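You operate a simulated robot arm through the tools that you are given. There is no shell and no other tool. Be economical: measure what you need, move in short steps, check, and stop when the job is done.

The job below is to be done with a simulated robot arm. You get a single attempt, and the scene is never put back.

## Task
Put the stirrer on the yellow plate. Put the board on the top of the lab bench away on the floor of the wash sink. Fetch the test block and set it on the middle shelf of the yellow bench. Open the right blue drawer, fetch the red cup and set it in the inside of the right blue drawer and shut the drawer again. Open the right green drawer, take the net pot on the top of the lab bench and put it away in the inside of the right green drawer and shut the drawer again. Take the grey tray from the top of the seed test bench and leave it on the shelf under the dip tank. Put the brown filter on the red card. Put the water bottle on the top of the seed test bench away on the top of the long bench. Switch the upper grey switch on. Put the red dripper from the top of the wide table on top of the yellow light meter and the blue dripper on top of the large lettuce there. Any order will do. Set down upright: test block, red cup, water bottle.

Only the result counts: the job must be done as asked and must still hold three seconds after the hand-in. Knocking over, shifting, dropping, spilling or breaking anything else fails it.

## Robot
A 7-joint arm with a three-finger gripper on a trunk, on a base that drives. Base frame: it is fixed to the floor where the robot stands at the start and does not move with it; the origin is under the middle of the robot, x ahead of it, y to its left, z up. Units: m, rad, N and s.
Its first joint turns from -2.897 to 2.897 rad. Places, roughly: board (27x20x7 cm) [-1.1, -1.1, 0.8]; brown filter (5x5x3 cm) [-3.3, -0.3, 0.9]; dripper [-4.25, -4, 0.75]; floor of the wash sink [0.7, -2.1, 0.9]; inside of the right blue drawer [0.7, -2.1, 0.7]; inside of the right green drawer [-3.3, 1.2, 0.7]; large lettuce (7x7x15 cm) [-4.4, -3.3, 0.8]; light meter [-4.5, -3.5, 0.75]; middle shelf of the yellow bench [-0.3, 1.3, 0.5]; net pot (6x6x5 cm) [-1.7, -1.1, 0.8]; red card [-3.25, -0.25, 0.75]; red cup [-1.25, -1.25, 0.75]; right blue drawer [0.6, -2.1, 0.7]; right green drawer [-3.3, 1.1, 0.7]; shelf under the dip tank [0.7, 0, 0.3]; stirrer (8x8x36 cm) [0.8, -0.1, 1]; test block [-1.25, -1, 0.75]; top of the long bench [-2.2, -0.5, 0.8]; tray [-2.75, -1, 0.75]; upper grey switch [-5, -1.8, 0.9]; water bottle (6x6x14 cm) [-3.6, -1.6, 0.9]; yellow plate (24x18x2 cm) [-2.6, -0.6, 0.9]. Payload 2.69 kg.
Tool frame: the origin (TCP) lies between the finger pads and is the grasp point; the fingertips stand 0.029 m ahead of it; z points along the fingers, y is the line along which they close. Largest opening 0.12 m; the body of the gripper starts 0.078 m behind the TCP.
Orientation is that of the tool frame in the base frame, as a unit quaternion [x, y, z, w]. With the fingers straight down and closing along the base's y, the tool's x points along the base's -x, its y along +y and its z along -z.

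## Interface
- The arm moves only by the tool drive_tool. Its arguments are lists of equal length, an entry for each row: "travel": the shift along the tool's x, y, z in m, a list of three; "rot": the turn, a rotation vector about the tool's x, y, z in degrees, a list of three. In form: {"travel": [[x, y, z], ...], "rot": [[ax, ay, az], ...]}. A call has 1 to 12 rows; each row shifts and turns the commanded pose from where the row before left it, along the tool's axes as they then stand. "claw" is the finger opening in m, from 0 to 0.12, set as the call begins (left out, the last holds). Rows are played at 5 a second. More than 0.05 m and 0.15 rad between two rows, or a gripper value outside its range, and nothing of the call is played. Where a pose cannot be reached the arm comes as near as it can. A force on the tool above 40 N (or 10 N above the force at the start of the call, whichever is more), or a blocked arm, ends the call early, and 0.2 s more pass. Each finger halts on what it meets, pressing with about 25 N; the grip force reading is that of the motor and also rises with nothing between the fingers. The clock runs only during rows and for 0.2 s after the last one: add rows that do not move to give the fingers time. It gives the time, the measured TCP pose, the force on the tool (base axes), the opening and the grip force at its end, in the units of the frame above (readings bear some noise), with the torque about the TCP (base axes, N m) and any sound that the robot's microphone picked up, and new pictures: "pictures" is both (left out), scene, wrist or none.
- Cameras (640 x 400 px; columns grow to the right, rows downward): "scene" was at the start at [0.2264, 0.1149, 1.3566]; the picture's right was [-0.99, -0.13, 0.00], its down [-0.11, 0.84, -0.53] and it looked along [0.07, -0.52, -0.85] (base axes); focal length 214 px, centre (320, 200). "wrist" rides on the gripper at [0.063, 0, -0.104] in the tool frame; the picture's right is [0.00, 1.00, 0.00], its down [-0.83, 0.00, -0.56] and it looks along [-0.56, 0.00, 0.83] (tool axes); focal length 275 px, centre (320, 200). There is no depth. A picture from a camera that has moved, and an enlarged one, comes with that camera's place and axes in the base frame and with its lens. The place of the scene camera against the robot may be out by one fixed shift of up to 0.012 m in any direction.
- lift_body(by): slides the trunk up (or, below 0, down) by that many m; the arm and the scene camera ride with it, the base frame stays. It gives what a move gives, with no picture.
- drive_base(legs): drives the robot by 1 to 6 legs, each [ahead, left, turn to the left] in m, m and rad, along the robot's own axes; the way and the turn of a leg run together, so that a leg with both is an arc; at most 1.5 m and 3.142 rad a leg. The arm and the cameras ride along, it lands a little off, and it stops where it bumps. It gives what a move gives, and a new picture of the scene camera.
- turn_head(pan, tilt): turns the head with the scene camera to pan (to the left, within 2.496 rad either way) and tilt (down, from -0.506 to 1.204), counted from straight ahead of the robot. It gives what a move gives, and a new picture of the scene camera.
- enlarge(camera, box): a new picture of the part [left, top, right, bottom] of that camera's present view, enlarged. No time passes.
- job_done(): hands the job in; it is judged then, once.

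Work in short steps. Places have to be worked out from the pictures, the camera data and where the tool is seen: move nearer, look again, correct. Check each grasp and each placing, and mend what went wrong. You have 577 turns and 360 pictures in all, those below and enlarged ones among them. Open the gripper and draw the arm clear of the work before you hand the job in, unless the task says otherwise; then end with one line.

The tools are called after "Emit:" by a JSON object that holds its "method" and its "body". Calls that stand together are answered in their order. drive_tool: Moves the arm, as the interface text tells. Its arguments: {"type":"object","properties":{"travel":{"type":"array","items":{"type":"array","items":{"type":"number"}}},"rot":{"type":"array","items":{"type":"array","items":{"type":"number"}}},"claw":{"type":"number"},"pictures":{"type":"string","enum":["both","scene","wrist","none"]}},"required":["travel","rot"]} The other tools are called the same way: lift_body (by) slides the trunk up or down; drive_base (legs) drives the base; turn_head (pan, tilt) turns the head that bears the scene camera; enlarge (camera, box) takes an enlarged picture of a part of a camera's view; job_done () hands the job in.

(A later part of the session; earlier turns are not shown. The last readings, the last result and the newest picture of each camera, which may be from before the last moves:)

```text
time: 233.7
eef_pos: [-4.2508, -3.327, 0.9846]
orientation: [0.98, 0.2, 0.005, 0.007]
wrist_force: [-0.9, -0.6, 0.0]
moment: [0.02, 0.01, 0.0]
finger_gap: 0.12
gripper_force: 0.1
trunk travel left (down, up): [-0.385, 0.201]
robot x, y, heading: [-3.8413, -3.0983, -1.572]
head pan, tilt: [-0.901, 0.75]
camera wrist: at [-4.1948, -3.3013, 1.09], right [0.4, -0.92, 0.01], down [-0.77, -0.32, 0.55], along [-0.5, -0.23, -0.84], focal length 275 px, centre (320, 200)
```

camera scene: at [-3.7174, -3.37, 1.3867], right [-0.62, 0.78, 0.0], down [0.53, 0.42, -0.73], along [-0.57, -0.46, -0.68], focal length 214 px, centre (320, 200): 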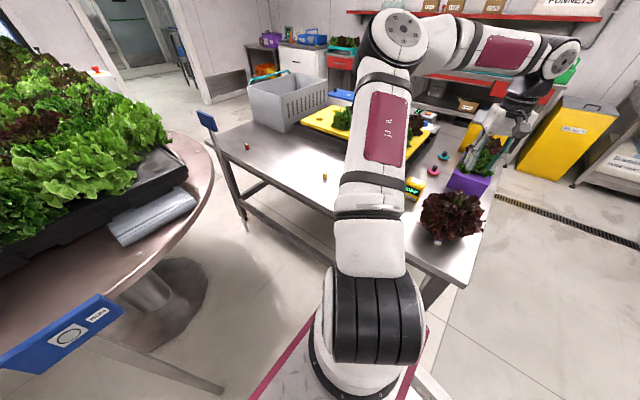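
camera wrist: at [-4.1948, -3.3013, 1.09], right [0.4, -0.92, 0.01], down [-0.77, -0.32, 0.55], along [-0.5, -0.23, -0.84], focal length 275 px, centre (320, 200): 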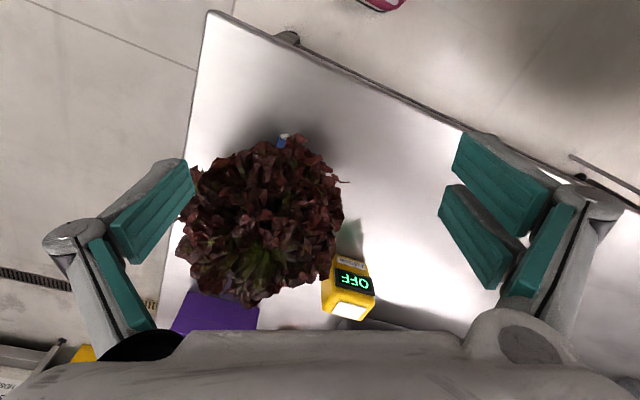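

The dripper lies half under the leaves at about (-4.32,-3.315). The lettuce's true centre seems nearer (-4.408,-3.322), so I'd placed it off-centre. I zoom to see how it lies.

Emit:
{"method": "enlarge", "body": {"camera": "wrist", "box": [240, 100, 340, 180]}}

Emit:
{"method": "enlarge", "body": {"camera": "scene", "box": [420, 210, 460, 250]}}

```text
5.00 times, centred on (290, 140) of wrist
camera zoom: at [-4.1948, -3.3013, 1.09], right [0.4, -0.92, 0.01], down [-0.77, -0.32, 0.55], along [-0.5, -0.23, -0.84], focal length 1376 px, centre (470, 500)
```

zoom: 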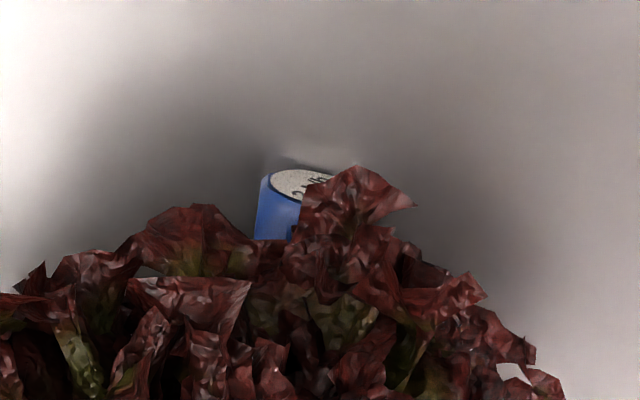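

```text
10.00 times, centred on (440, 230) of scene
camera zoom: at [-3.7173, -3.3699, 1.3867], right [-0.62, 0.78, 0.0], down [0.53, 0.42, -0.73], along [-0.57, -0.46, -0.68], focal length 2145 px, centre (-880, -100)
```

zoom: 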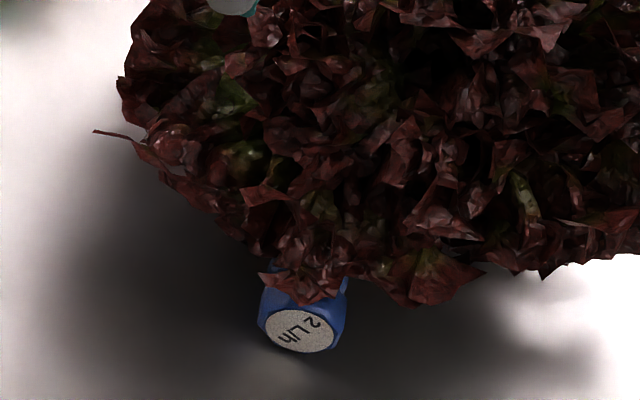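

It lies on its side with the label toward the robot. I'll pick it with the tool tilted 45° so I can turn it upright. First I shift the base 0.2 m away for arm room.

Emit:
{"method": "drive_base", "body": {"legs": [[0, 0.2, 0]]}}

Emit:
{"method": "drive_tool", "body": {"travel": [[-0.025, 0, 0], [-0.025, 0, 0], [-0.025, 0, 0], [-0.02, 0, 0], [-0.02, 0, 0], [0, 0, 0], [0, 0, 0], [0, 0, 0], [0, 0, 0], [0, 0, 0]], "rot": [[0, 0, 5], [0, 0, 5], [0, 0, 5], [0, 0, 4], [0, 0, 4], [0, -8, 0], [0, -8, 0], [0, -8, 0], [0, -8, 0], [0, 0, 0]]}}

```text
time: 235.2
eef_pos: [-4.052, -3.3264, 0.9857]
orientation: [0.98, 0.2, 0.006, 0.006]
wrist_force: [-0.6, 0.2, -0.5]
moment: [-0.01, 0.0, -0.01]
finger_gap: 0.12
gripper_force: 0.2
trunk travel left (down, up): [-0.385, 0.201]
robot x, y, heading: [-3.6435, -3.0984, -1.568]
head pan, tilt: [-0.901, 0.75]
camera scene: at [-3.5167, -3.3695, 1.3867], right [-0.62, 0.78, 0.0], down [0.53, 0.42, -0.73], along [-0.57, -0.46, -0.68], focal length 214 px, centre (320, 200)
```

scene: 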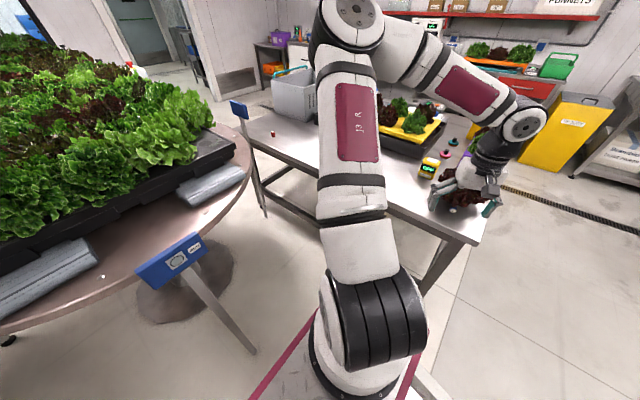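

```text
time: 237.4
eef_pos: [-4.1622, -3.3542, 0.9842]
orientation: [0.963, 0.0, -0.27, 0.005]
wrist_force: [0.3, 0.2, -0.8]
moment: [0.03, 0.0, -0.02]
finger_gap: 0.1202
gripper_force: 0.1
trunk travel left (down, up): [-0.385, 0.201]
robot x, y, heading: [-3.6365, -3.0977, -1.572]
head pan, tilt: [-0.901, 0.75]
camera scene: at [-3.5168, -3.3695, 1.3867], right [-0.62, 0.78, 0.0], down [0.53, 0.42, -0.73], along [-0.57, -0.46, -0.68], focal length 214 px, centre (320, 200)
camera wrist: at [-4.0535, -3.3536, 1.0406], right [0.01, -1.0, 0.01], down [-0.42, 0.0, 0.91], along [-0.91, -0.01, -0.42], focal length 275 px, centre (320, 200)
```

scene: 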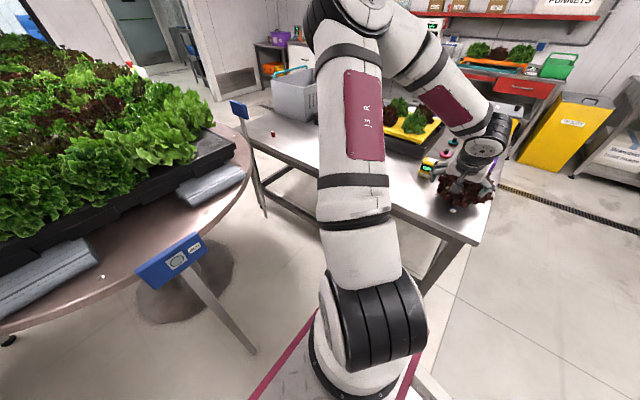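
wrist: 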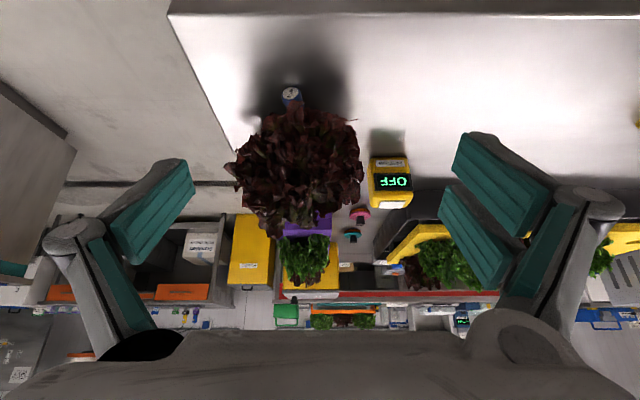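

Good view at 32° tilt; I zoom on the dripper.

Emit:
{"method": "enlarge", "body": {"camera": "wrist", "box": [240, 60, 420, 240]}}

```text
2.22 times, centred on (330, 150) of wrist
camera zoom: at [-4.0535, -3.3536, 1.0406], right [0.01, -1.0, 0.01], down [-0.42, 0.0, 0.91], along [-0.91, -0.01, -0.42], focal length 612 px, centre (298, 311)
```

zoom: 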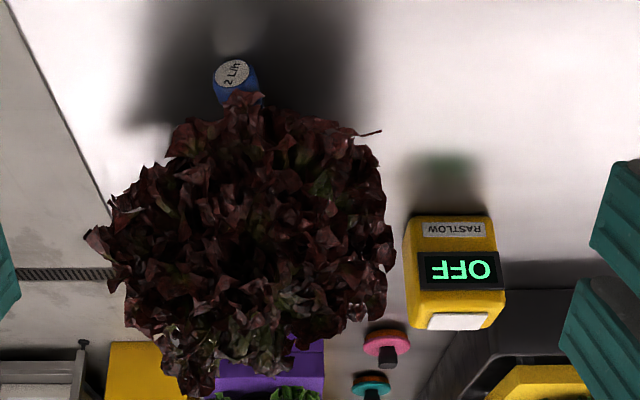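

The dripper's label end is at (-4.317,-3.320), its axis pointing roughly −x with a bit of −y. I yaw 15°, tilt to 45° and move to a pre-grasp 8 cm back.

Emit:
{"method": "drive_tool", "body": {"travel": [[0, 0, 0], [0, 0, 0], [0, 0, 0], [0, 0, 0], [0.01, -0.0184, 0.04], [0.01, -0.0184, 0.04], [0.01, -0.0184, 0.04], [0.01, -0.0184, 0.04], [0, 0, 0]], "rot": [[-3.9, 0, -6.4], [-3.9, 0, -6.4], [0, -7, 0], [0, -7, 0], [0, 0, 0], [0, 0, 0], [0, 0, 0], [0, 0, 0], [0, 0, 0]], "claw": 0.07, "pictures": "wrist"}}

```text
time: 239.4
eef_pos: [-4.263, -3.3062, 0.8403]
orientation: [0.914, 0.12, -0.383, 0.055]
wrist_force: [0.8, -0.7, -0.7]
moment: [-0.02, 0.06, 0.0]
finger_gap: 0.0701
gripper_force: 0.0
trunk travel left (down, up): [-0.385, 0.201]
robot x, y, heading: [-3.643, -3.0994, -1.576]
head pan, tilt: [-0.901, 0.75]
camera wrist: at [-4.1489, -3.2761, 0.8706], right [0.26, -0.96, 0.01], down [-0.18, -0.04, 0.98], along [-0.95, -0.26, -0.19], focal length 275 px, centre (320, 200)
```

wrist: 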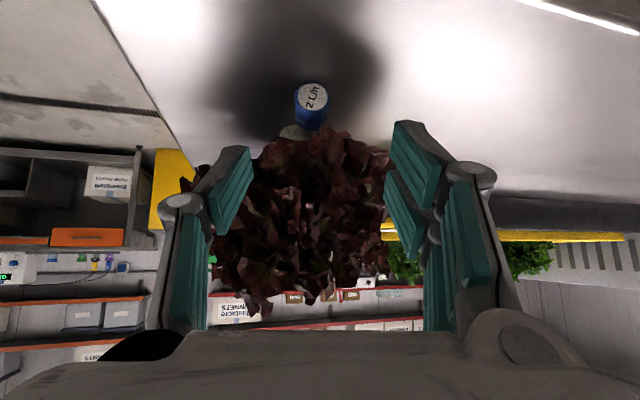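

Aligned within a few mm. I advance 7.5 cm along the tool axis and close.

Emit:
{"method": "drive_tool", "body": {"travel": [[0, -0.004, 0.03], [0, 0, 0.025], [0, 0, 0.012], [0, 0, 0.008], [0, 0, 0]], "rot": [[0, 0, 0], [0, 0, 0], [0, 0, 0], [0, 0, 0], [0, 0, 0]], "pictures": "wrist"}}

```text
time: 240.7
eef_pos: [-4.317, -3.3176, 0.7889]
orientation: [0.915, 0.119, -0.381, 0.055]
wrist_force: [1.2, -0.4, -0.5]
moment: [0.03, 0.0, 0.01]
finger_gap: 0.0701
gripper_force: 0.1
trunk travel left (down, up): [-0.385, 0.201]
robot x, y, heading: [-3.6392, -3.0978, -1.569]
head pan, tilt: [-0.901, 0.75]
camera wrist: at [-4.2025, -3.2867, 0.8177], right [0.26, -0.96, 0.01], down [-0.18, -0.04, 0.98], along [-0.95, -0.26, -0.19], focal length 275 px, centre (320, 200)
```

wrist: 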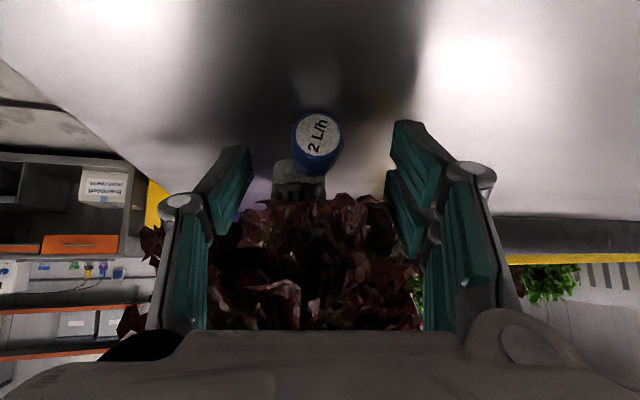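

The lettuce stands in a small grey pot and the dripper lies against it, between my fingers. I close.

Emit:
{"method": "drive_tool", "body": {"travel": [[0, 0, 0], [0, 0, 0], [0, 0, 0]], "rot": [[0, 0, 0], [0, 0, 0], [0, 0, 0]], "claw": 0, "pictures": "wrist"}}

```text
time: 241.4
eef_pos: [-4.3176, -3.3174, 0.7893]
orientation: [0.915, 0.12, -0.382, 0.055]
wrist_force: [-0.1, 0.3, 0.3]
moment: [0.01, -0.03, 0.0]
finger_gap: 0.0248
gripper_force: 25.2
trunk travel left (down, up): [-0.385, 0.201]
robot x, y, heading: [-3.6378, -3.0977, -1.569]
head pan, tilt: [-0.901, 0.75]
camera wrist: at [-4.2024, -3.2866, 0.8179], right [0.26, -0.96, 0.01], down [-0.18, -0.04, 0.98], along [-0.95, -0.26, -0.19], focal length 275 px, centre (320, 200)
```

wrist: 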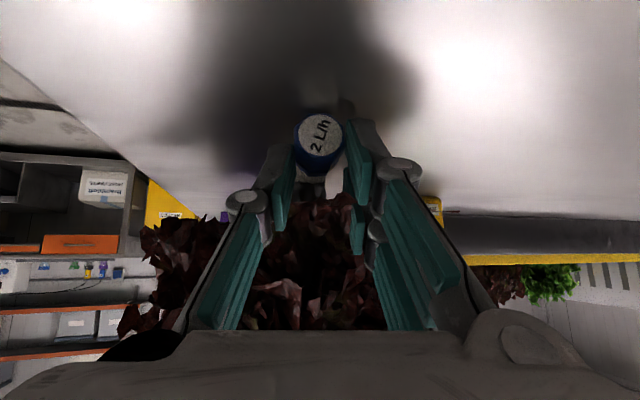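

Gripped. I back out from under the leaves, rise, and rotate the tool toward vertical and beyond.

Emit:
{"method": "drive_tool", "body": {"travel": [[0, 0, -0.03], [0, 0, -0.04], [0, 0, -0.04], [0, 0, -0.04], [0, 0, -0.01], [0, 0, 0], [0, 0, 0], [0, 0, 0], [0, 0, 0], [0, 0, 0], [0, 0, 0], [0, 0, 0]], "rot": [[0, 0, 0], [0, 0, 0], [0, 0, 0], [0, 8, 0], [0, 8, 0], [0, 8, 0], [0, 8, 0], [0, 8, 0], [0, 5, 0], [0, 0, 0], [0, 0, 0], [0, 0, 0]], "pictures": "wrist"}}

```text
time: 244.1
eef_pos: [-4.2077, -3.2874, 0.9038]
orientation: [0.991, 0.131, -0.003, 0.006]
wrist_force: [0.3, -0.1, -0.7]
moment: [0.0, 0.01, 0.02]
finger_gap: 0.0248
gripper_force: 24.9
trunk travel left (down, up): [-0.385, 0.201]
robot x, y, heading: [-3.642, -3.0992, -1.568]
head pan, tilt: [-0.901, 0.75]
camera wrist: at [-4.1461, -3.2695, 1.0075], right [0.27, -0.96, 0.01], down [-0.8, -0.21, 0.56], along [-0.54, -0.16, -0.83], focal length 275 px, centre (320, 200)
```

wrist: 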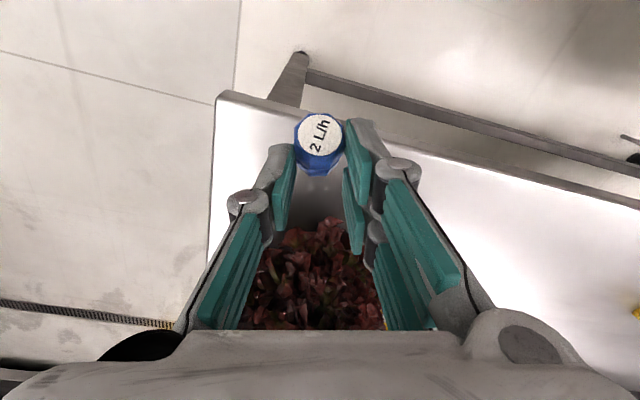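

Tool is vertical and the dripper leans 45° toward the robot. I move along −y away from the lettuce, shift the base closer, and tilt 25° past vertical.

Emit:
{"method": "drive_tool", "body": {"travel": [[0, 0.045, 0], [0, 0.045, 0], [0, 0.045, 0], [0, 0.045, 0], [0, 0.045, 0], [0, 0.02, 0], [0, 0, 0]], "rot": [[0, 0, 0], [0, 0, 0], [0, 0, 0], [0, 0, 0], [0, 0, 0], [0, 0, 0], [0, 0, 0]], "pictures": "none"}}

Emit:
{"method": "drive_base", "body": {"legs": [[0, -0.17, 0]]}}

Emit:
{"method": "drive_tool", "body": {"travel": [[0, 0, 0], [0, 0, 0], [0, 0, 0], [0, 0, 0]], "rot": [[0, 8, 0], [0, 8, 0], [0, 8, 0], [0, 0, 0]], "pictures": "wrist"}}

```text
time: 245.7
eef_pos: [-4.1432, -3.5252, 0.9069]
orientation: [0.991, 0.132, -0.004, 0.005]
wrist_force: [0.0, -0.1, -0.4]
moment: [-0.01, -0.01, -0.03]
finger_gap: 0.0247
gripper_force: 25.3
trunk travel left (down, up): [-0.385, 0.201]
robot x, y, heading: [-3.6445, -3.097, -1.567]
head pan, tilt: [-0.901, 0.75]
```

```text
time: 247.1
eef_pos: [-4.3139, -3.526, 0.9064]
orientation: [0.991, 0.132, -0.003, 0.006]
wrist_force: [0.1, -0.1, 0.9]
moment: [0.02, 0.0, 0.04]
finger_gap: 0.0245
gripper_force: 25.0
trunk travel left (down, up): [-0.385, 0.201]
robot x, y, heading: [-3.8126, -3.0964, -1.567]
head pan, tilt: [-0.901, 0.75]
camera scene: at [-3.6871, -3.3698, 1.3867], right [-0.62, 0.78, 0.0], down [0.53, 0.43, -0.73], along [-0.57, -0.46, -0.68], focal length 214 px, centre (320, 200)
```

scene: 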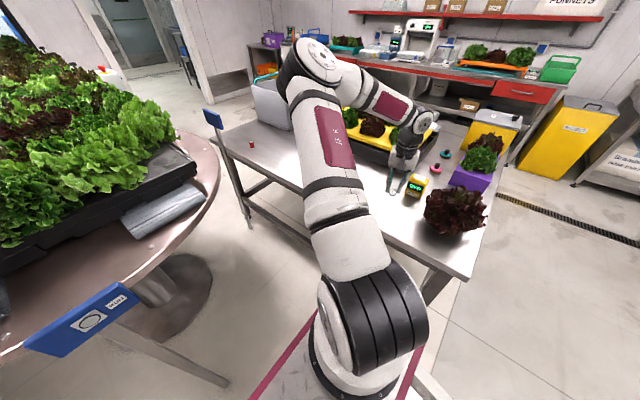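

```text
time: 248.1
eef_pos: [-4.3139, -3.5256, 0.9054]
orientation: [0.97, 0.13, 0.203, -0.022]
wrist_force: [0.6, -0.4, -0.2]
moment: [0.0, 0.0, 0.01]
finger_gap: 0.0247
gripper_force: 25.2
trunk travel left (down, up): [-0.385, 0.201]
robot x, y, heading: [-3.8114, -3.0976, -1.571]
head pan, tilt: [-0.901, 0.75]
camera wrist: at [-4.2984, -3.5208, 1.0277], right [0.27, -0.96, 0.01], down [-0.95, -0.26, 0.18], along [-0.17, -0.06, -0.98], focal length 275 px, centre (320, 200)
```

wrist: 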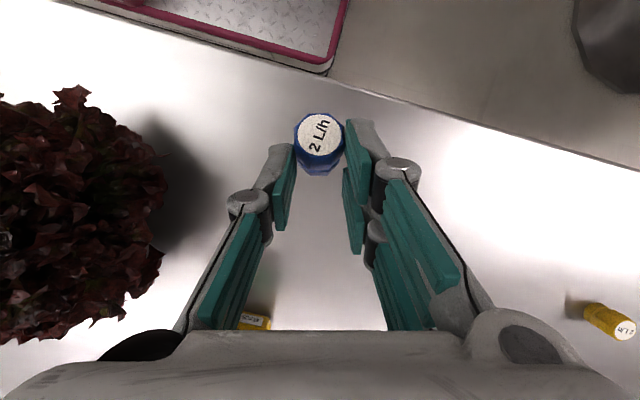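

Tilt works. I tilt 20° more so the dripper is nearly upright, then lower it to the table.

Emit:
{"method": "drive_tool", "body": {"travel": [[0, 0, 0], [0, 0, 0], [0, 0, 0], [0, 0, 0]], "rot": [[0, 7, 0], [0, 7, 0], [0, 6, 0], [0, 0, 0]]}}

```text
time: 249.1
eef_pos: [-4.3129, -3.5258, 0.9076]
orientation: [0.92, 0.125, 0.369, -0.045]
wrist_force: [-0.6, 0.5, 0.4]
moment: [0.04, 0.01, -0.02]
finger_gap: 0.0248
gripper_force: 25.1
trunk travel left (down, up): [-0.385, 0.201]
robot x, y, heading: [-3.8119, -3.0971, -1.566]
head pan, tilt: [-0.901, 0.75]
camera scene: at [-3.6871, -3.3698, 1.3867], right [-0.62, 0.78, 0.0], down [0.53, 0.43, -0.73], along [-0.57, -0.46, -0.68], focal length 214 px, centre (320, 200)
camera wrist: at [-4.3393, -3.5318, 1.026], right [0.27, -0.96, 0.01], down [-0.95, -0.26, -0.17], along [0.17, 0.03, -0.99], focal length 275 px, centre (320, 200)
```

scene: 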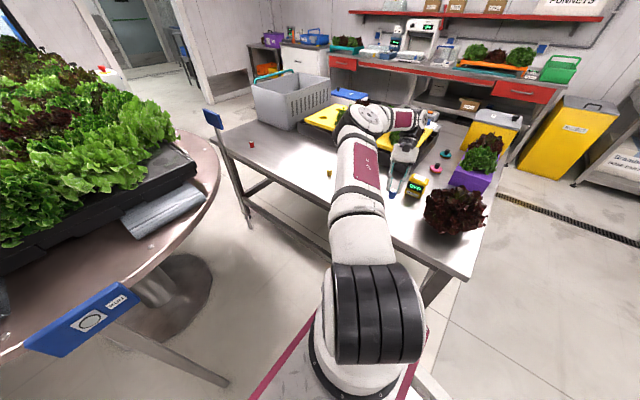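
wrist: 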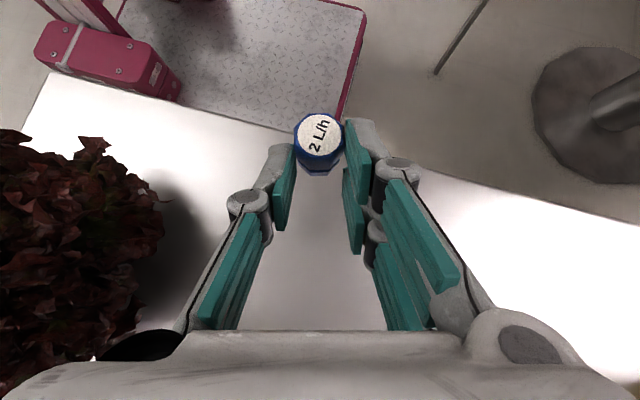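

The dripper is now upright in the grip. I lower it to the table, slowly at the end.

Emit:
{"method": "drive_tool", "body": {"travel": [[-0.0387, 0, 0.016], [-0.0387, 0, 0.016], [-0.036, 0, 0.014], [-0.0035, 0, 0.0036], [-0.0035, 0, 0.0036], [-0.0035, 0, 0.0036], [-0.0035, 0, 0.0036], [0, 0, 0]], "rot": [[0, 0, 0], [0, 0, 0], [0, 0, 0], [0, 0, 0], [0, 0, 0], [0, 0, 0], [0, 0, 0], [0, 0, 0]], "pictures": "wrist"}}

```text
time: 250.6
eef_pos: [-4.3557, -3.5379, 0.785]
orientation: [0.921, 0.125, 0.366, -0.044]
wrist_force: [2.2, 3.1, 10.9]
moment: [0.18, -0.4, 0.05]
finger_gap: 0.0243
gripper_force: 25.4
out of reach, approached as far as the arm can: row 3, 7
trunk travel left (down, up): [-0.385, 0.201]
robot x, y, heading: [-3.8113, -3.099, -1.564]
head pan, tilt: [-0.901, 0.75]
stopped in row 7: the force on the tool passed its limit at 46 N (the readings are from after the stop); the commanded pose is now the measured one
camera wrist: at [-4.3822, -3.5442, 0.9045], right [0.27, -0.96, 0.01], down [-0.95, -0.27, -0.17], along [0.16, 0.03, -0.99], focal length 275 px, centre (320, 200)
```

wrist: 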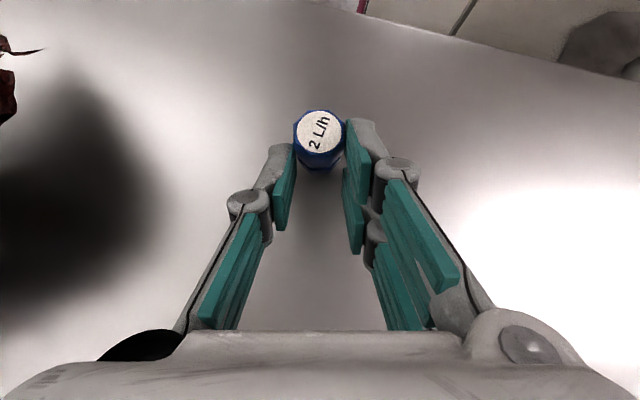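

Contact. I release and back off along the tool axis.

Emit:
{"method": "drive_tool", "body": {"travel": [[0.001, 0, -0.001], [0, 0, 0], [0, 0, 0]], "rot": [[0, 0, 0], [0, 0, 0], [0, 0, 0]], "claw": 0.07, "pictures": "wrist"}}

```text
time: 251.4
eef_pos: [-4.3565, -3.5385, 0.786]
orientation: [0.921, 0.126, 0.365, -0.045]
wrist_force: [0.5, 0.5, -0.4]
moment: [0.03, 0.01, -0.02]
finger_gap: 0.07
gripper_force: 0.0
trunk travel left (down, up): [-0.385, 0.201]
robot x, y, heading: [-3.8102, -3.0957, -1.567]
head pan, tilt: [-0.901, 0.75]
camera wrist: at [-4.3821, -3.5447, 0.9047], right [0.27, -0.96, 0.01], down [-0.95, -0.27, -0.16], along [0.16, 0.03, -0.99], focal length 275 px, centre (320, 200)
```

wrist: 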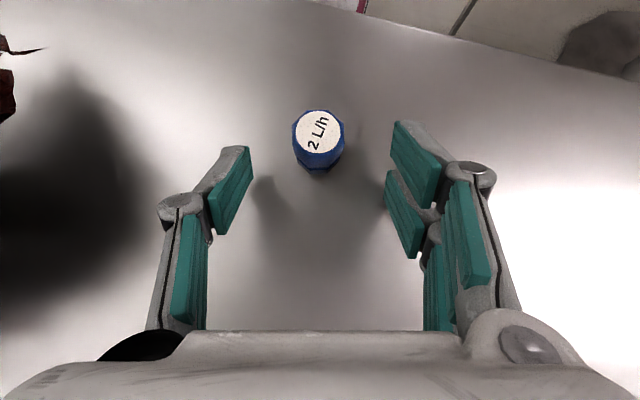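

It stands upright. I rise, return the tool to vertical, and look for a clean regrasp.

Emit:
{"method": "drive_tool", "body": {"travel": [[0.0278, 0, -0.0288], [0.0278, 0, -0.0288], [0.0278, 0, -0.0288], [0.0278, 0, -0.0288], [0, 0, 0], [0, 0, 0], [0, 0, 0], [0, 0, 0], [0, 0, 0], [0, 0, 0], [0, 0, 0]], "rot": [[0, 0, 0], [0, 0, 0], [0, 0, 0], [0, 0, 0], [0, -8, 0], [0, -8, 0], [0, -8, 0], [0, -8, 0], [0, -8, 0], [0, -3.2, 0], [0, 0, 0]], "pictures": "wrist"}}

```text
time: 253.8
eef_pos: [-4.348, -3.5363, 0.9479]
orientation: [0.991, 0.132, 0.001, 0.006]
wrist_force: [-0.2, -0.9, 0.3]
moment: [0.0, -0.01, 0.01]
finger_gap: 0.0701
gripper_force: 0.1
out of reach, approached as far as the arm can: row 4
trunk travel left (down, up): [-0.385, 0.201]
robot x, y, heading: [-3.8121, -3.0984, -1.565]
head pan, tilt: [-0.901, 0.75]
camera wrist: at [-4.2872, -3.5191, 1.0525], right [0.27, -0.96, 0.01], down [-0.8, -0.22, 0.56], along [-0.53, -0.16, -0.83], focal length 275 px, centre (320, 200)
```

wrist: 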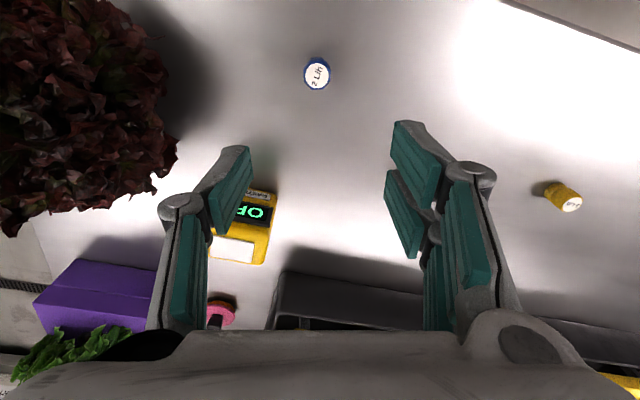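

Dripper stands at (-4.329,-3.531). I align and descend to grip it.

Emit:
{"method": "drive_tool", "body": {"travel": [[0.0196, 0, 0.02], [0, 0, 0.045], [0, 0, 0.045], [0, 0, 0.035], [0, 0, 0.012], [0, 0, 0.003], [0, 0, 0]], "rot": [[0, 0, 0], [0, 0, 0], [0, 0, 0], [0, 0, 0], [0, 0, 0], [0, 0, 0], [0, 0, 0]], "pictures": "wrist"}}

Emit:
{"method": "drive_tool", "body": {"travel": [[0, 0, 0], [0, 0, 0], [0, 0, 0]], "rot": [[0, 0, 0], [0, 0, 0], [0, 0, 0]], "claw": 0, "pictures": "wrist"}}

```text
time: 255.4
eef_pos: [-4.3278, -3.534, 0.7882]
orientation: [0.991, 0.133, 0.002, 0.005]
wrist_force: [0.6, 0.0, -0.1]
moment: [0.02, 0.06, 0.04]
finger_gap: 0.07
gripper_force: 0.0
trunk travel left (down, up): [-0.385, 0.201]
robot x, y, heading: [-3.8094, -3.0946, -1.568]
head pan, tilt: [-0.901, 0.75]
camera wrist: at [-4.2677, -3.5165, 0.8927], right [0.27, -0.96, 0.01], down [-0.8, -0.22, 0.56], along [-0.53, -0.16, -0.83], focal length 275 px, centre (320, 200)
```

wrist: 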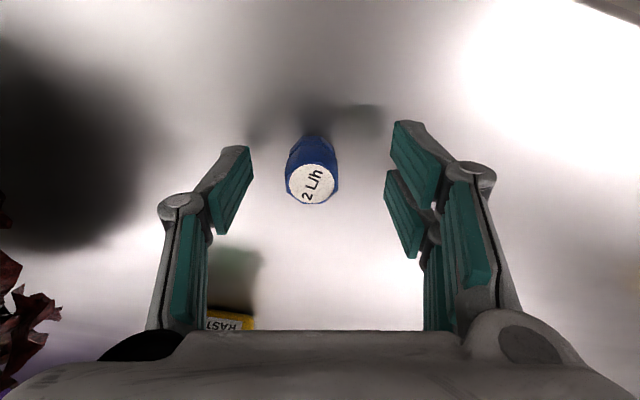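

```text
time: 256.2
eef_pos: [-4.3273, -3.533, 0.7888]
orientation: [0.991, 0.133, 0.002, 0.006]
wrist_force: [0.7, 0.0, -0.5]
moment: [0.0, 0.01, 0.02]
finger_gap: 0.025
gripper_force: 25.4
trunk travel left (down, up): [-0.385, 0.201]
robot x, y, heading: [-3.814, -3.0989, -1.566]
head pan, tilt: [-0.901, 0.75]
camera wrist: at [-4.2676, -3.5166, 0.8929], right [0.27, -0.96, 0.01], down [-0.8, -0.22, 0.56], along [-0.53, -0.16, -0.83], focal length 275 px, centre (320, 200)
```

wrist: 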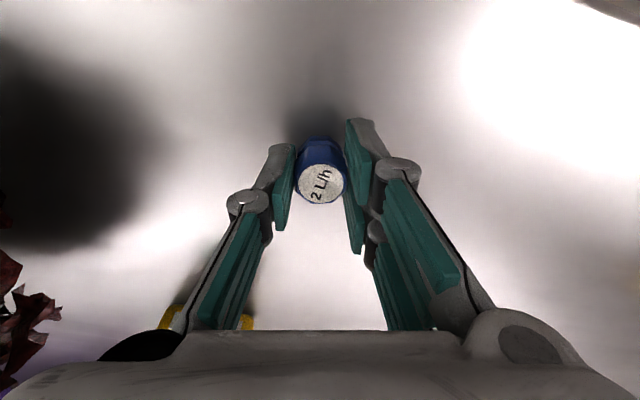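

Upright and gripped. The pot centre computes to about (-4.404,-3.328). I lift high and carry it there.

Emit:
{"method": "drive_tool", "body": {"travel": [[0, 0, -0.045], [0, 0, -0.045], [0, 0, -0.045], [0, 0, -0.045], [0, 0, -0.04], [-0.004, -0.0436, 0], [-0.004, -0.0436, 0], [-0.004, -0.0436, 0], [-0.004, -0.0436, 0], [-0.004, -0.0436, 0], [0, 0, 0]], "rot": [[0, 0, 0], [0, 0, 0], [0, 0, 0], [0, 0, 0], [0, 0, 0], [0, 0, 0], [0, 0, 0], [0, 0, 0], [0, 0, 0], [0, 0, 0], [0, 0, 0]]}}

```text
time: 258.6
eef_pos: [-4.4063, -3.3267, 1.0049]
orientation: [0.991, 0.134, 0.001, 0.005]
wrist_force: [-0.1, -0.4, -0.4]
moment: [-0.03, -0.01, 0.02]
finger_gap: 0.0249
gripper_force: 24.7
trunk travel left (down, up): [-0.385, 0.201]
robot x, y, heading: [-3.8128, -3.0966, -1.567]
head pan, tilt: [-0.901, 0.75]
camera scene: at [-3.6873, -3.3699, 1.3867], right [-0.62, 0.78, 0.0], down [0.53, 0.43, -0.73], along [-0.57, -0.46, -0.68], focal length 214 px, centre (320, 200)
camera wrist: at [-4.3455, -3.308, 1.1093], right [0.27, -0.96, 0.01], down [-0.8, -0.22, 0.55], along [-0.53, -0.16, -0.83], focal length 275 px, centre (320, 200)
```

scene: 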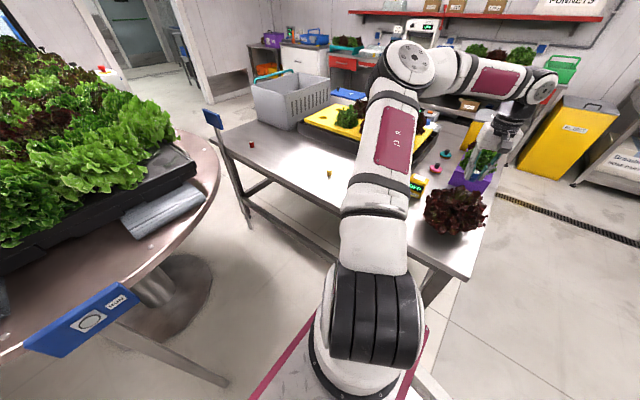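
wrist: 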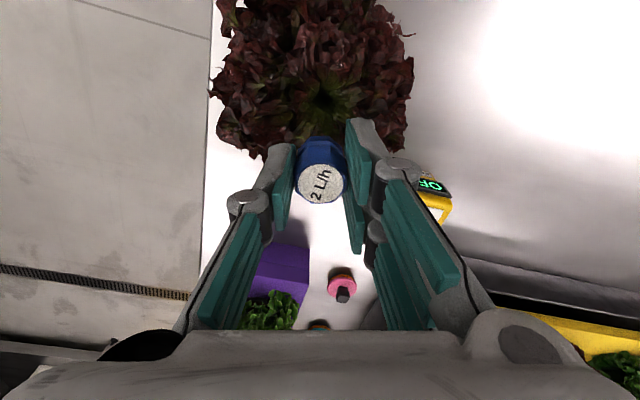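

The heart of the lettuce is right below. I lower in small steps.

Emit:
{"method": "drive_tool", "body": {"travel": [[0, 0, 0.035], [0, 0, 0.025], [0, 0, 0.005], [0, 0, 0.004], [0, 0, 0.004], [0, 0, 0.003], [0, 0, 0.003], [0, 0, 0.003], [0, 0, 0.003], [0, 0, 0]], "rot": [[0, 0, 0], [0, 0, 0], [0, 0, 0], [0, 0, 0], [0, 0, 0], [0, 0, 0], [0, 0, 0], [0, 0, 0], [0, 0, 0], [0, 0, 0]], "pictures": "wrist"}}

```text
time: 260.8
eef_pos: [-4.405, -3.3262, 0.9213]
orientation: [0.991, 0.133, 0.0, 0.005]
wrist_force: [-1.9, -0.5, 20.9]
moment: [0.03, 0.09, 0.03]
finger_gap: 0.0242
gripper_force: 25.3
trunk travel left (down, up): [-0.385, 0.201]
robot x, y, heading: [-3.8102, -3.0968, -1.565]
head pan, tilt: [-0.901, 0.75]
camera wrist: at [-4.3448, -3.3094, 1.0255], right [0.27, -0.96, 0.01], down [-0.8, -0.22, 0.56], along [-0.53, -0.16, -0.83], focal length 275 px, centre (320, 200)
```

wrist: 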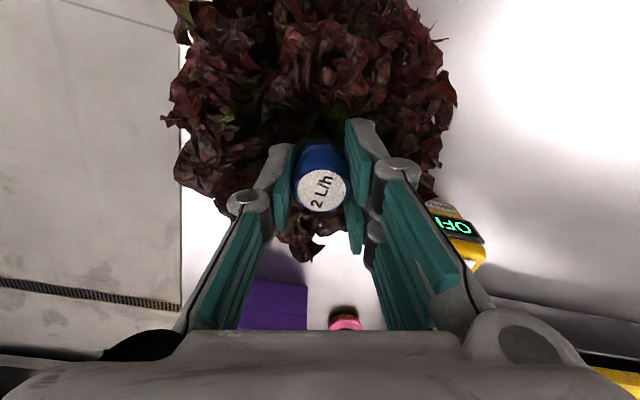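

Contact at the same height, suggesting a flat top. I ease up and open just slightly to test stability.

Emit:
{"method": "drive_tool", "body": {"travel": [[0, 0, -0.002], [0, 0, 0]], "rot": [[0, 0, 0], [0, 0, 0]], "pictures": "none"}}

Emit:
{"method": "drive_tool", "body": {"travel": [[0, 0, 0], [0, 0, 0]], "rot": [[0, 0, 0], [0, 0, 0]], "claw": 0.029, "pictures": "wrist"}}

```text
time: 261.4
eef_pos: [-4.4052, -3.3275, 0.9216]
orientation: [0.991, 0.133, 0.003, 0.005]
wrist_force: [-1.7, -0.9, 3.7]
moment: [0.03, 0.05, 0.01]
finger_gap: 0.0244
gripper_force: 25.4
trunk travel left (down, up): [-0.385, 0.201]
robot x, y, heading: [-3.8115, -3.1004, -1.566]
head pan, tilt: [-0.901, 0.75]
```

```text
time: 262.0
eef_pos: [-4.4055, -3.3275, 0.9219]
orientation: [0.991, 0.133, 0.002, 0.005]
wrist_force: [-0.5, 0.7, 1.1]
moment: [0.04, -0.02, -0.01]
finger_gap: 0.0291
gripper_force: 0.1
trunk travel left (down, up): [-0.385, 0.201]
robot x, y, heading: [-3.8109, -3.1004, -1.565]
head pan, tilt: [-0.901, 0.75]
camera wrist: at [-4.3451, -3.3097, 1.0268], right [0.27, -0.96, 0.01], down [-0.8, -0.22, 0.55], along [-0.53, -0.16, -0.83], focal length 275 px, centre (320, 200)
```

wrist: 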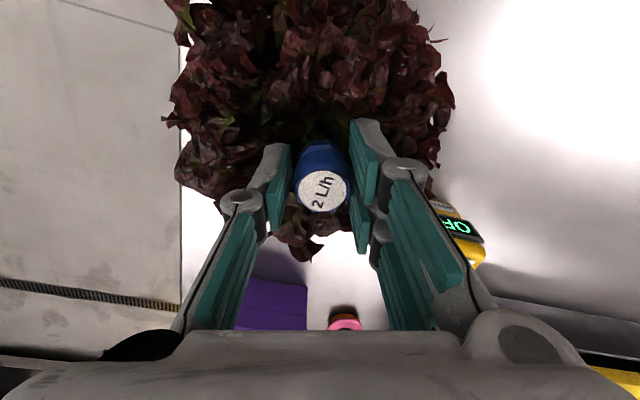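

It stays. I open a bit more.

Emit:
{"method": "drive_tool", "body": {"travel": [[0, 0, 0], [0, 0, 0], [0, 0, 0]], "rot": [[0, 0, 0], [0, 0, 0], [0, 0, 0]], "claw": 0.036, "pictures": "wrist"}}

```text
time: 262.8
eef_pos: [-4.4058, -3.3273, 0.9228]
orientation: [0.991, 0.133, 0.002, 0.005]
wrist_force: [-0.7, -0.6, -0.8]
moment: [-0.01, 0.0, 0.01]
finger_gap: 0.0359
gripper_force: 0.1
trunk travel left (down, up): [-0.385, 0.201]
robot x, y, heading: [-3.8099, -3.0925, -1.569]
head pan, tilt: [-0.901, 0.75]
camera wrist: at [-4.3452, -3.3096, 1.027], right [0.27, -0.96, 0.01], down [-0.8, -0.22, 0.56], along [-0.53, -0.16, -0.83], focal length 275 px, centre (320, 200)
```

wrist: 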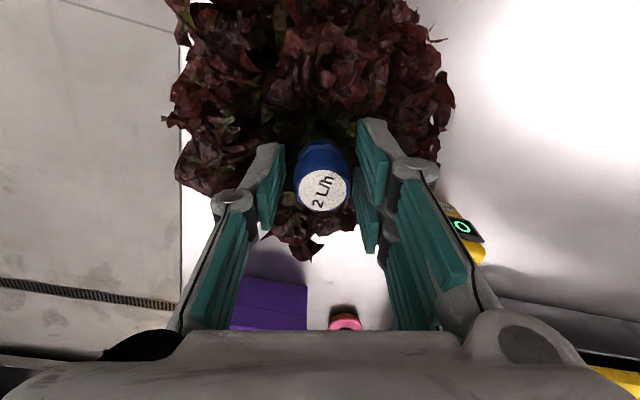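

It's standing free now. I open fully enough and rise straight up.

Emit:
{"method": "drive_tool", "body": {"travel": [[0, 0, 0], [0, 0, 0], [0, 0, -0.01], [0, 0, -0.02], [0, 0, -0.04], [0, 0, -0.04], [0, 0, -0.04], [0, 0, 0]], "rot": [[0, 0, 0], [0, 0, 0], [0, 0, 0], [0, 0, 0], [0, 0, 0], [0, 0, 0], [0, 0, 0], [0, 0, 0]], "claw": 0.05, "pictures": "wrist"}}

Emit:
{"method": "enlarge", "body": {"camera": "scene", "box": [400, 160, 500, 250]}}

```text
time: 264.6
eef_pos: [-4.4063, -3.3258, 1.0737]
orientation: [0.991, 0.133, 0.001, 0.005]
wrist_force: [0.1, -0.2, -1.2]
moment: [-0.04, -0.02, -0.02]
finger_gap: 0.0501
gripper_force: 0.1
trunk travel left (down, up): [-0.385, 0.201]
robot x, y, heading: [-3.8125, -3.0986, -1.568]
head pan, tilt: [-0.901, 0.75]
camera wrist: at [-4.3462, -3.3087, 1.178], right [0.27, -0.96, 0.01], down [-0.8, -0.22, 0.56], along [-0.53, -0.16, -0.83], focal length 275 px, centre (320, 200)
```

wrist: 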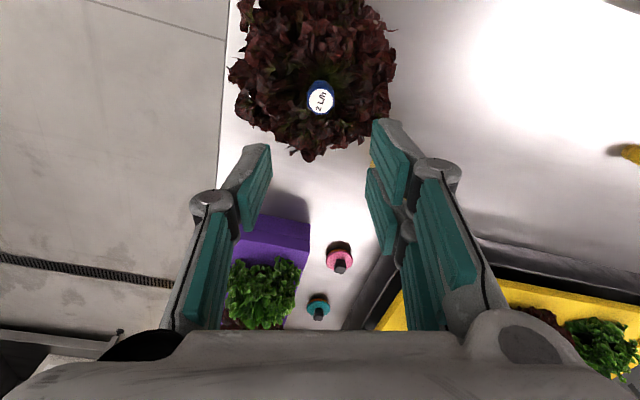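

```text
4.44 times, centred on (450, 205) of scene
camera zoom: at [-3.6873, -3.3699, 1.3867], right [-0.62, 0.78, 0.0], down [0.53, 0.43, -0.73], along [-0.57, -0.46, -0.68], focal length 953 px, centre (-258, 178)
```

zoom: 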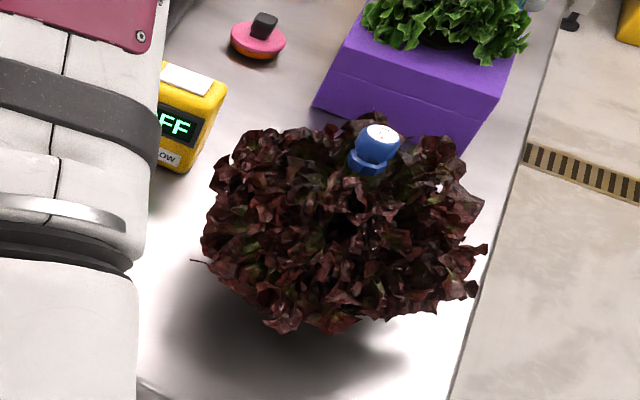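

The blue dripper stands on the lettuce. Now the red one: I pull the tool clear, then line up at x≈-3.90 and creep ahead between table and sign.

Emit:
{"method": "drive_tool", "body": {"travel": [[0.045, 0, -0.01], [0.045, 0, -0.01], [0.045, 0, -0.01], [0.03, 0, 0], [0, 0, 0]], "rot": [[0, 0, 0], [0, 0, 0], [0, 0, 0], [0, 0, 0], [0, 0, 0]], "pictures": "none"}}

Emit:
{"method": "drive_base", "body": {"legs": [[0, -0.087, -0.004]]}}

Emit:
{"method": "turn_head", "body": {"pan": 0.3, "tilt": 1.1}}

```text
time: 265.8
eef_pos: [-4.2479, -3.2821, 1.1037]
orientation: [0.991, 0.133, 0.001, 0.005]
wrist_force: [0.2, 0.3, -0.2]
moment: [0.0, 0.02, 0.01]
finger_gap: 0.0503
gripper_force: 0.1
trunk travel left (down, up): [-0.385, 0.201]
robot x, y, heading: [-3.8115, -3.0999, -1.57]
head pan, tilt: [-0.901, 0.75]
```

```text
time: 266.9
eef_pos: [-4.337, -3.2807, 1.103]
orientation: [0.991, 0.133, 0.002, 0.006]
wrist_force: [-0.8, -0.9, 0.1]
moment: [-0.03, -0.01, 0.01]
finger_gap: 0.0499
gripper_force: 0.1
trunk travel left (down, up): [-0.385, 0.201]
robot x, y, heading: [-3.901, -3.0983, -1.572]
head pan, tilt: [-0.901, 0.75]
camera scene: at [-3.7766, -3.3704, 1.3867], right [-0.62, 0.78, 0.0], down [0.53, 0.42, -0.73], along [-0.57, -0.46, -0.68], focal length 214 px, centre (320, 200)
```

scene: 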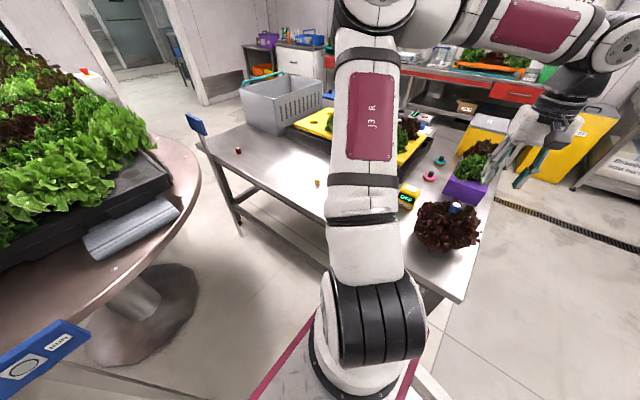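

```text
time: 268.3
eef_pos: [-4.3356, -3.2805, 1.1034]
orientation: [0.991, 0.131, 0.002, 0.005]
wrist_force: [-0.4, 0.0, -0.4]
moment: [0.01, 0.02, -0.01]
finger_gap: 0.0503
gripper_force: 0.2
trunk travel left (down, up): [-0.385, 0.201]
robot x, y, heading: [-3.8997, -3.0962, -1.573]
head pan, tilt: [0.3, 1.1]
camera scene: at [-3.693, -3.3792, 1.3609], right [-0.95, -0.3, 0.0], down [-0.26, 0.85, -0.45], along [0.13, -0.43, -0.89], focal length 214 px, centre (320, 200)
```

scene: 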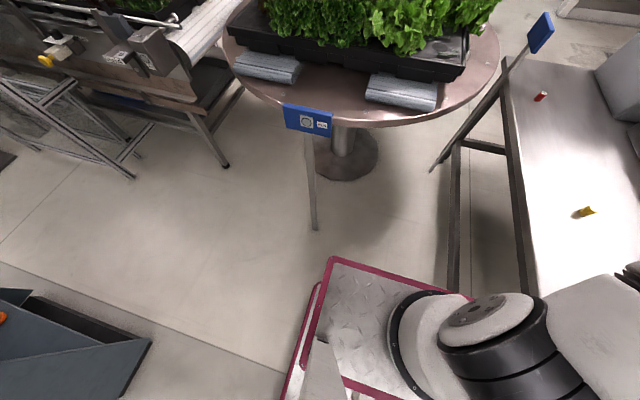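

Clear: the post is ~15 cm left of my base and the round table's edge is at y≈-4.07. I advance 0.3 m to y≈-3.40.

Emit:
{"method": "drive_base", "body": {"legs": [[0.15, 0, 0], [0.15, 0, 0]]}}

```text
time: 270.7
eef_pos: [-4.3364, -3.5843, 1.1017]
orientation: [0.991, 0.133, 0.001, 0.005]
wrist_force: [-0.6, 1.4, -0.8]
moment: [-0.01, 0.02, -0.02]
finger_gap: 0.0502
gripper_force: 0.1
trunk travel left (down, up): [-0.385, 0.201]
robot x, y, heading: [-3.8966, -3.3982, -1.569]
head pan, tilt: [0.3, 1.1]
camera scene: at [-3.6922, -3.6822, 1.361], right [-0.95, -0.3, 0.0], down [-0.27, 0.85, -0.45], along [0.14, -0.43, -0.89], focal length 214 px, centre (320, 200)
```

scene: 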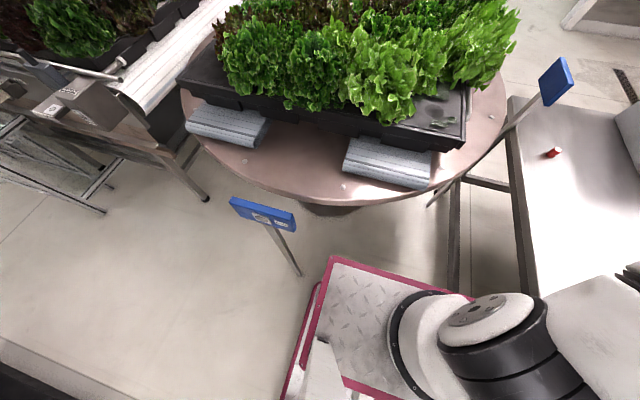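

I swing the tool toward the red dripper, looking with the wrist camera.

Emit:
{"method": "drive_tool", "body": {"travel": [[-0.0232, 0.04, 0], [-0.0232, 0.04, 0], [-0.0232, 0.04, 0], [-0.0232, 0.04, 0], [-0.0232, 0.04, 0], [-0.0232, 0.04, 0], [-0.0232, 0.04, 0], [-0.0232, 0.04, 0], [-0.0232, 0.04, 0], [-0.0232, 0.04, 0], [-0.0232, 0.04, 0], [0, 0, 0]], "rot": [[0, 0, -3.6], [0, 0, -3.6], [0, 0, -3.6], [0, 0, -3.6], [0, 0, -3.6], [0, 0, -3.6], [0, 0, -3.6], [0, 0, -3.6], [0, 0, -3.6], [0, 0, -3.6], [0, 0, -3.6], [0, 0, 0]], "pictures": "wrist"}}

```text
time: 273.3
eef_pos: [-4.3083, -4.0829, 1.1072]
orientation: [0.888, 0.46, 0.0, 0.005]
wrist_force: [0.0, 0.7, -0.1]
moment: [-0.01, 0.02, 0.02]
finger_gap: 0.05
gripper_force: 0.1
trunk travel left (down, up): [-0.385, 0.201]
robot x, y, heading: [-3.8987, -3.4034, -1.572]
head pan, tilt: [0.3, 1.1]
camera wrist: at [-4.2727, -4.0309, 1.2116], right [0.82, -0.57, 0.01], down [-0.48, -0.68, 0.56], along [-0.32, -0.46, -0.83], focal length 275 px, centre (320, 200)
```

wrist: 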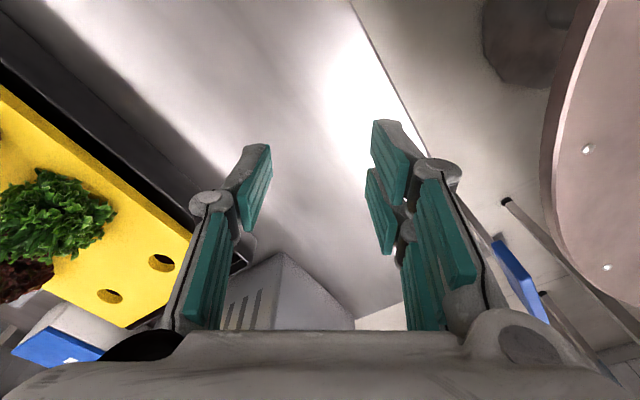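

The red one is hidden behind a finger. I tilt the tool 25° outward and approach a pre-grasp point above it.

Emit:
{"method": "drive_tool", "body": {"travel": [[0, 0, 0], [0, 0, 0], [0, 0, 0], [-0.0115, 0.0209, 0.037], [-0.0115, 0.0209, 0.037], [-0.0115, 0.0209, 0.037], [-0.0115, 0.0209, 0.037], [-0.0115, 0.0209, 0.037], [-0.0115, 0.0209, 0.037], [0, 0, 0]], "rot": [[0, -8, 0], [0, -8, 0], [0, -8, 0], [0, 0, 0], [0, 0, 0], [0, 0, 0], [0, 0, 0], [0, 0, 0], [0, 0, 0], [0, 0, 0]], "claw": 0.08, "pictures": "wrist"}}

```text
time: 275.5
eef_pos: [-4.2947, -4.2807, 0.934]
orientation: [0.869, 0.448, -0.185, 0.101]
wrist_force: [0.1, 0.1, -0.4]
moment: [-0.03, -0.01, -0.02]
finger_gap: 0.08
gripper_force: 0.1
trunk travel left (down, up): [-0.385, 0.201]
robot x, y, heading: [-3.8985, -3.3994, -1.566]
head pan, tilt: [0.3, 1.1]
camera wrist: at [-4.2374, -4.1989, 1.004], right [0.82, -0.57, 0.01], down [-0.31, -0.43, 0.85], along [-0.48, -0.7, -0.53], focal length 275 px, centre (320, 200)
```

wrist: 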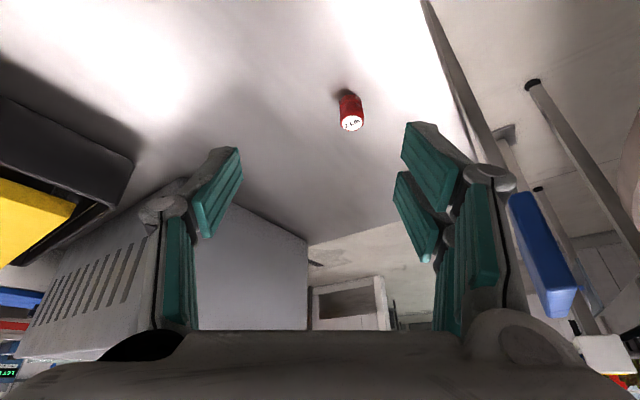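

The red dripper stands upright at (-4.321,-4.381). I approach most of the way and check.

Emit:
{"method": "drive_tool", "body": {"travel": [[-0.007, 0.011, 0.04], [-0.007, 0.011, 0.04], [-0.007, 0.011, 0.04], [0, 0, 0]], "rot": [[0, 0, 0], [0, 0, 0], [0, 0, 0], [0, 0, 0]], "pictures": "wrist"}}

```text
time: 276.5
eef_pos: [-4.3063, -4.3568, 0.8334]
orientation: [0.868, 0.45, -0.184, 0.101]
wrist_force: [0.5, 0.5, 0.2]
moment: [-0.06, 0.0, -0.01]
finger_gap: 0.0801
gripper_force: 0.1
trunk travel left (down, up): [-0.385, 0.201]
robot x, y, heading: [-3.8989, -3.4044, -1.571]
head pan, tilt: [0.3, 1.1]
camera wrist: at [-4.2494, -4.2744, 0.9025], right [0.82, -0.57, 0.01], down [-0.31, -0.43, 0.85], along [-0.48, -0.7, -0.53], focal length 275 px, centre (320, 200)
```

wrist: 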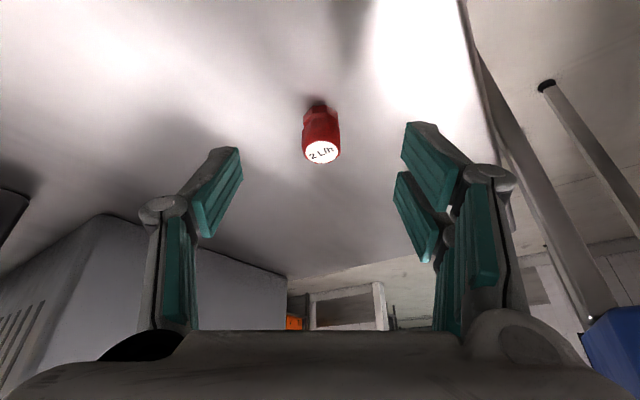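

Centred. I go the last 5 cm and close.

Emit:
{"method": "drive_tool", "body": {"travel": [[-0.002, 0.001, 0.03], [-0.001, 0.001, 0.014], [0, 0, 0.005], [0, 0, 0]], "rot": [[0, 0, 0], [0, 0, 0], [0, 0, 0], [0, 0, 0]], "pictures": "wrist"}}

Emit:
{"method": "drive_tool", "body": {"travel": [[0, 0, 0], [0, 0, 0], [0, 0, 0]], "rot": [[0, 0, 0], [0, 0, 0], [0, 0, 0]], "claw": 0, "pictures": "wrist"}}

```text
time: 277.5
eef_pos: [-4.3193, -4.3771, 0.79]
orientation: [0.868, 0.449, -0.185, 0.101]
wrist_force: [-0.1, -0.2, 0.5]
moment: [0.04, -0.04, 0.01]
finger_gap: 0.0798
gripper_force: 0.1
trunk travel left (down, up): [-0.385, 0.201]
robot x, y, heading: [-3.9029, -3.3971, -1.572]
head pan, tilt: [0.3, 1.1]
camera wrist: at [-4.2604, -4.2948, 0.8594], right [0.82, -0.57, 0.01], down [-0.31, -0.43, 0.85], along [-0.48, -0.7, -0.53], focal length 275 px, centre (320, 200)
```

wrist: 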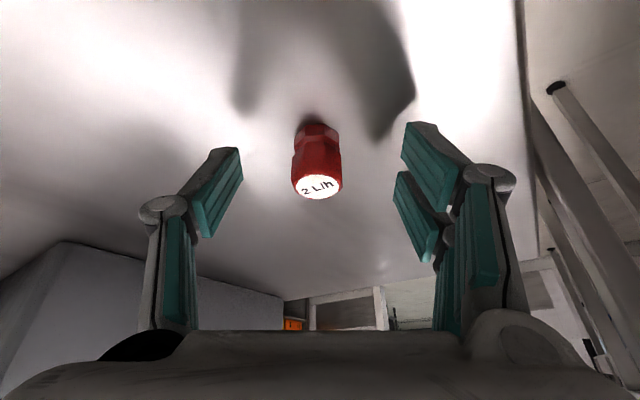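

```text
time: 278.3
eef_pos: [-4.3173, -4.3773, 0.7906]
orientation: [0.868, 0.449, -0.185, 0.101]
wrist_force: [-0.8, 0.9, 0.6]
moment: [-0.04, 0.02, 0.02]
finger_gap: 0.0248
gripper_force: 24.6
trunk travel left (down, up): [-0.385, 0.201]
robot x, y, heading: [-3.8997, -3.4027, -1.57]
head pan, tilt: [0.3, 1.1]
camera wrist: at [-4.2604, -4.2947, 0.8595], right [0.82, -0.57, 0.01], down [-0.31, -0.43, 0.85], along [-0.48, -0.7, -0.53], focal length 275 px, centre (320, 200)
```

wrist: 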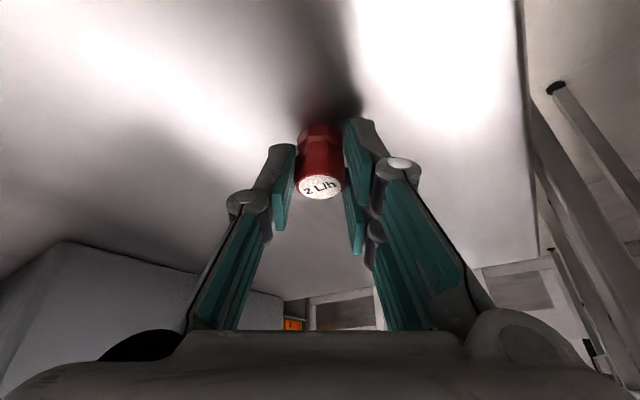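

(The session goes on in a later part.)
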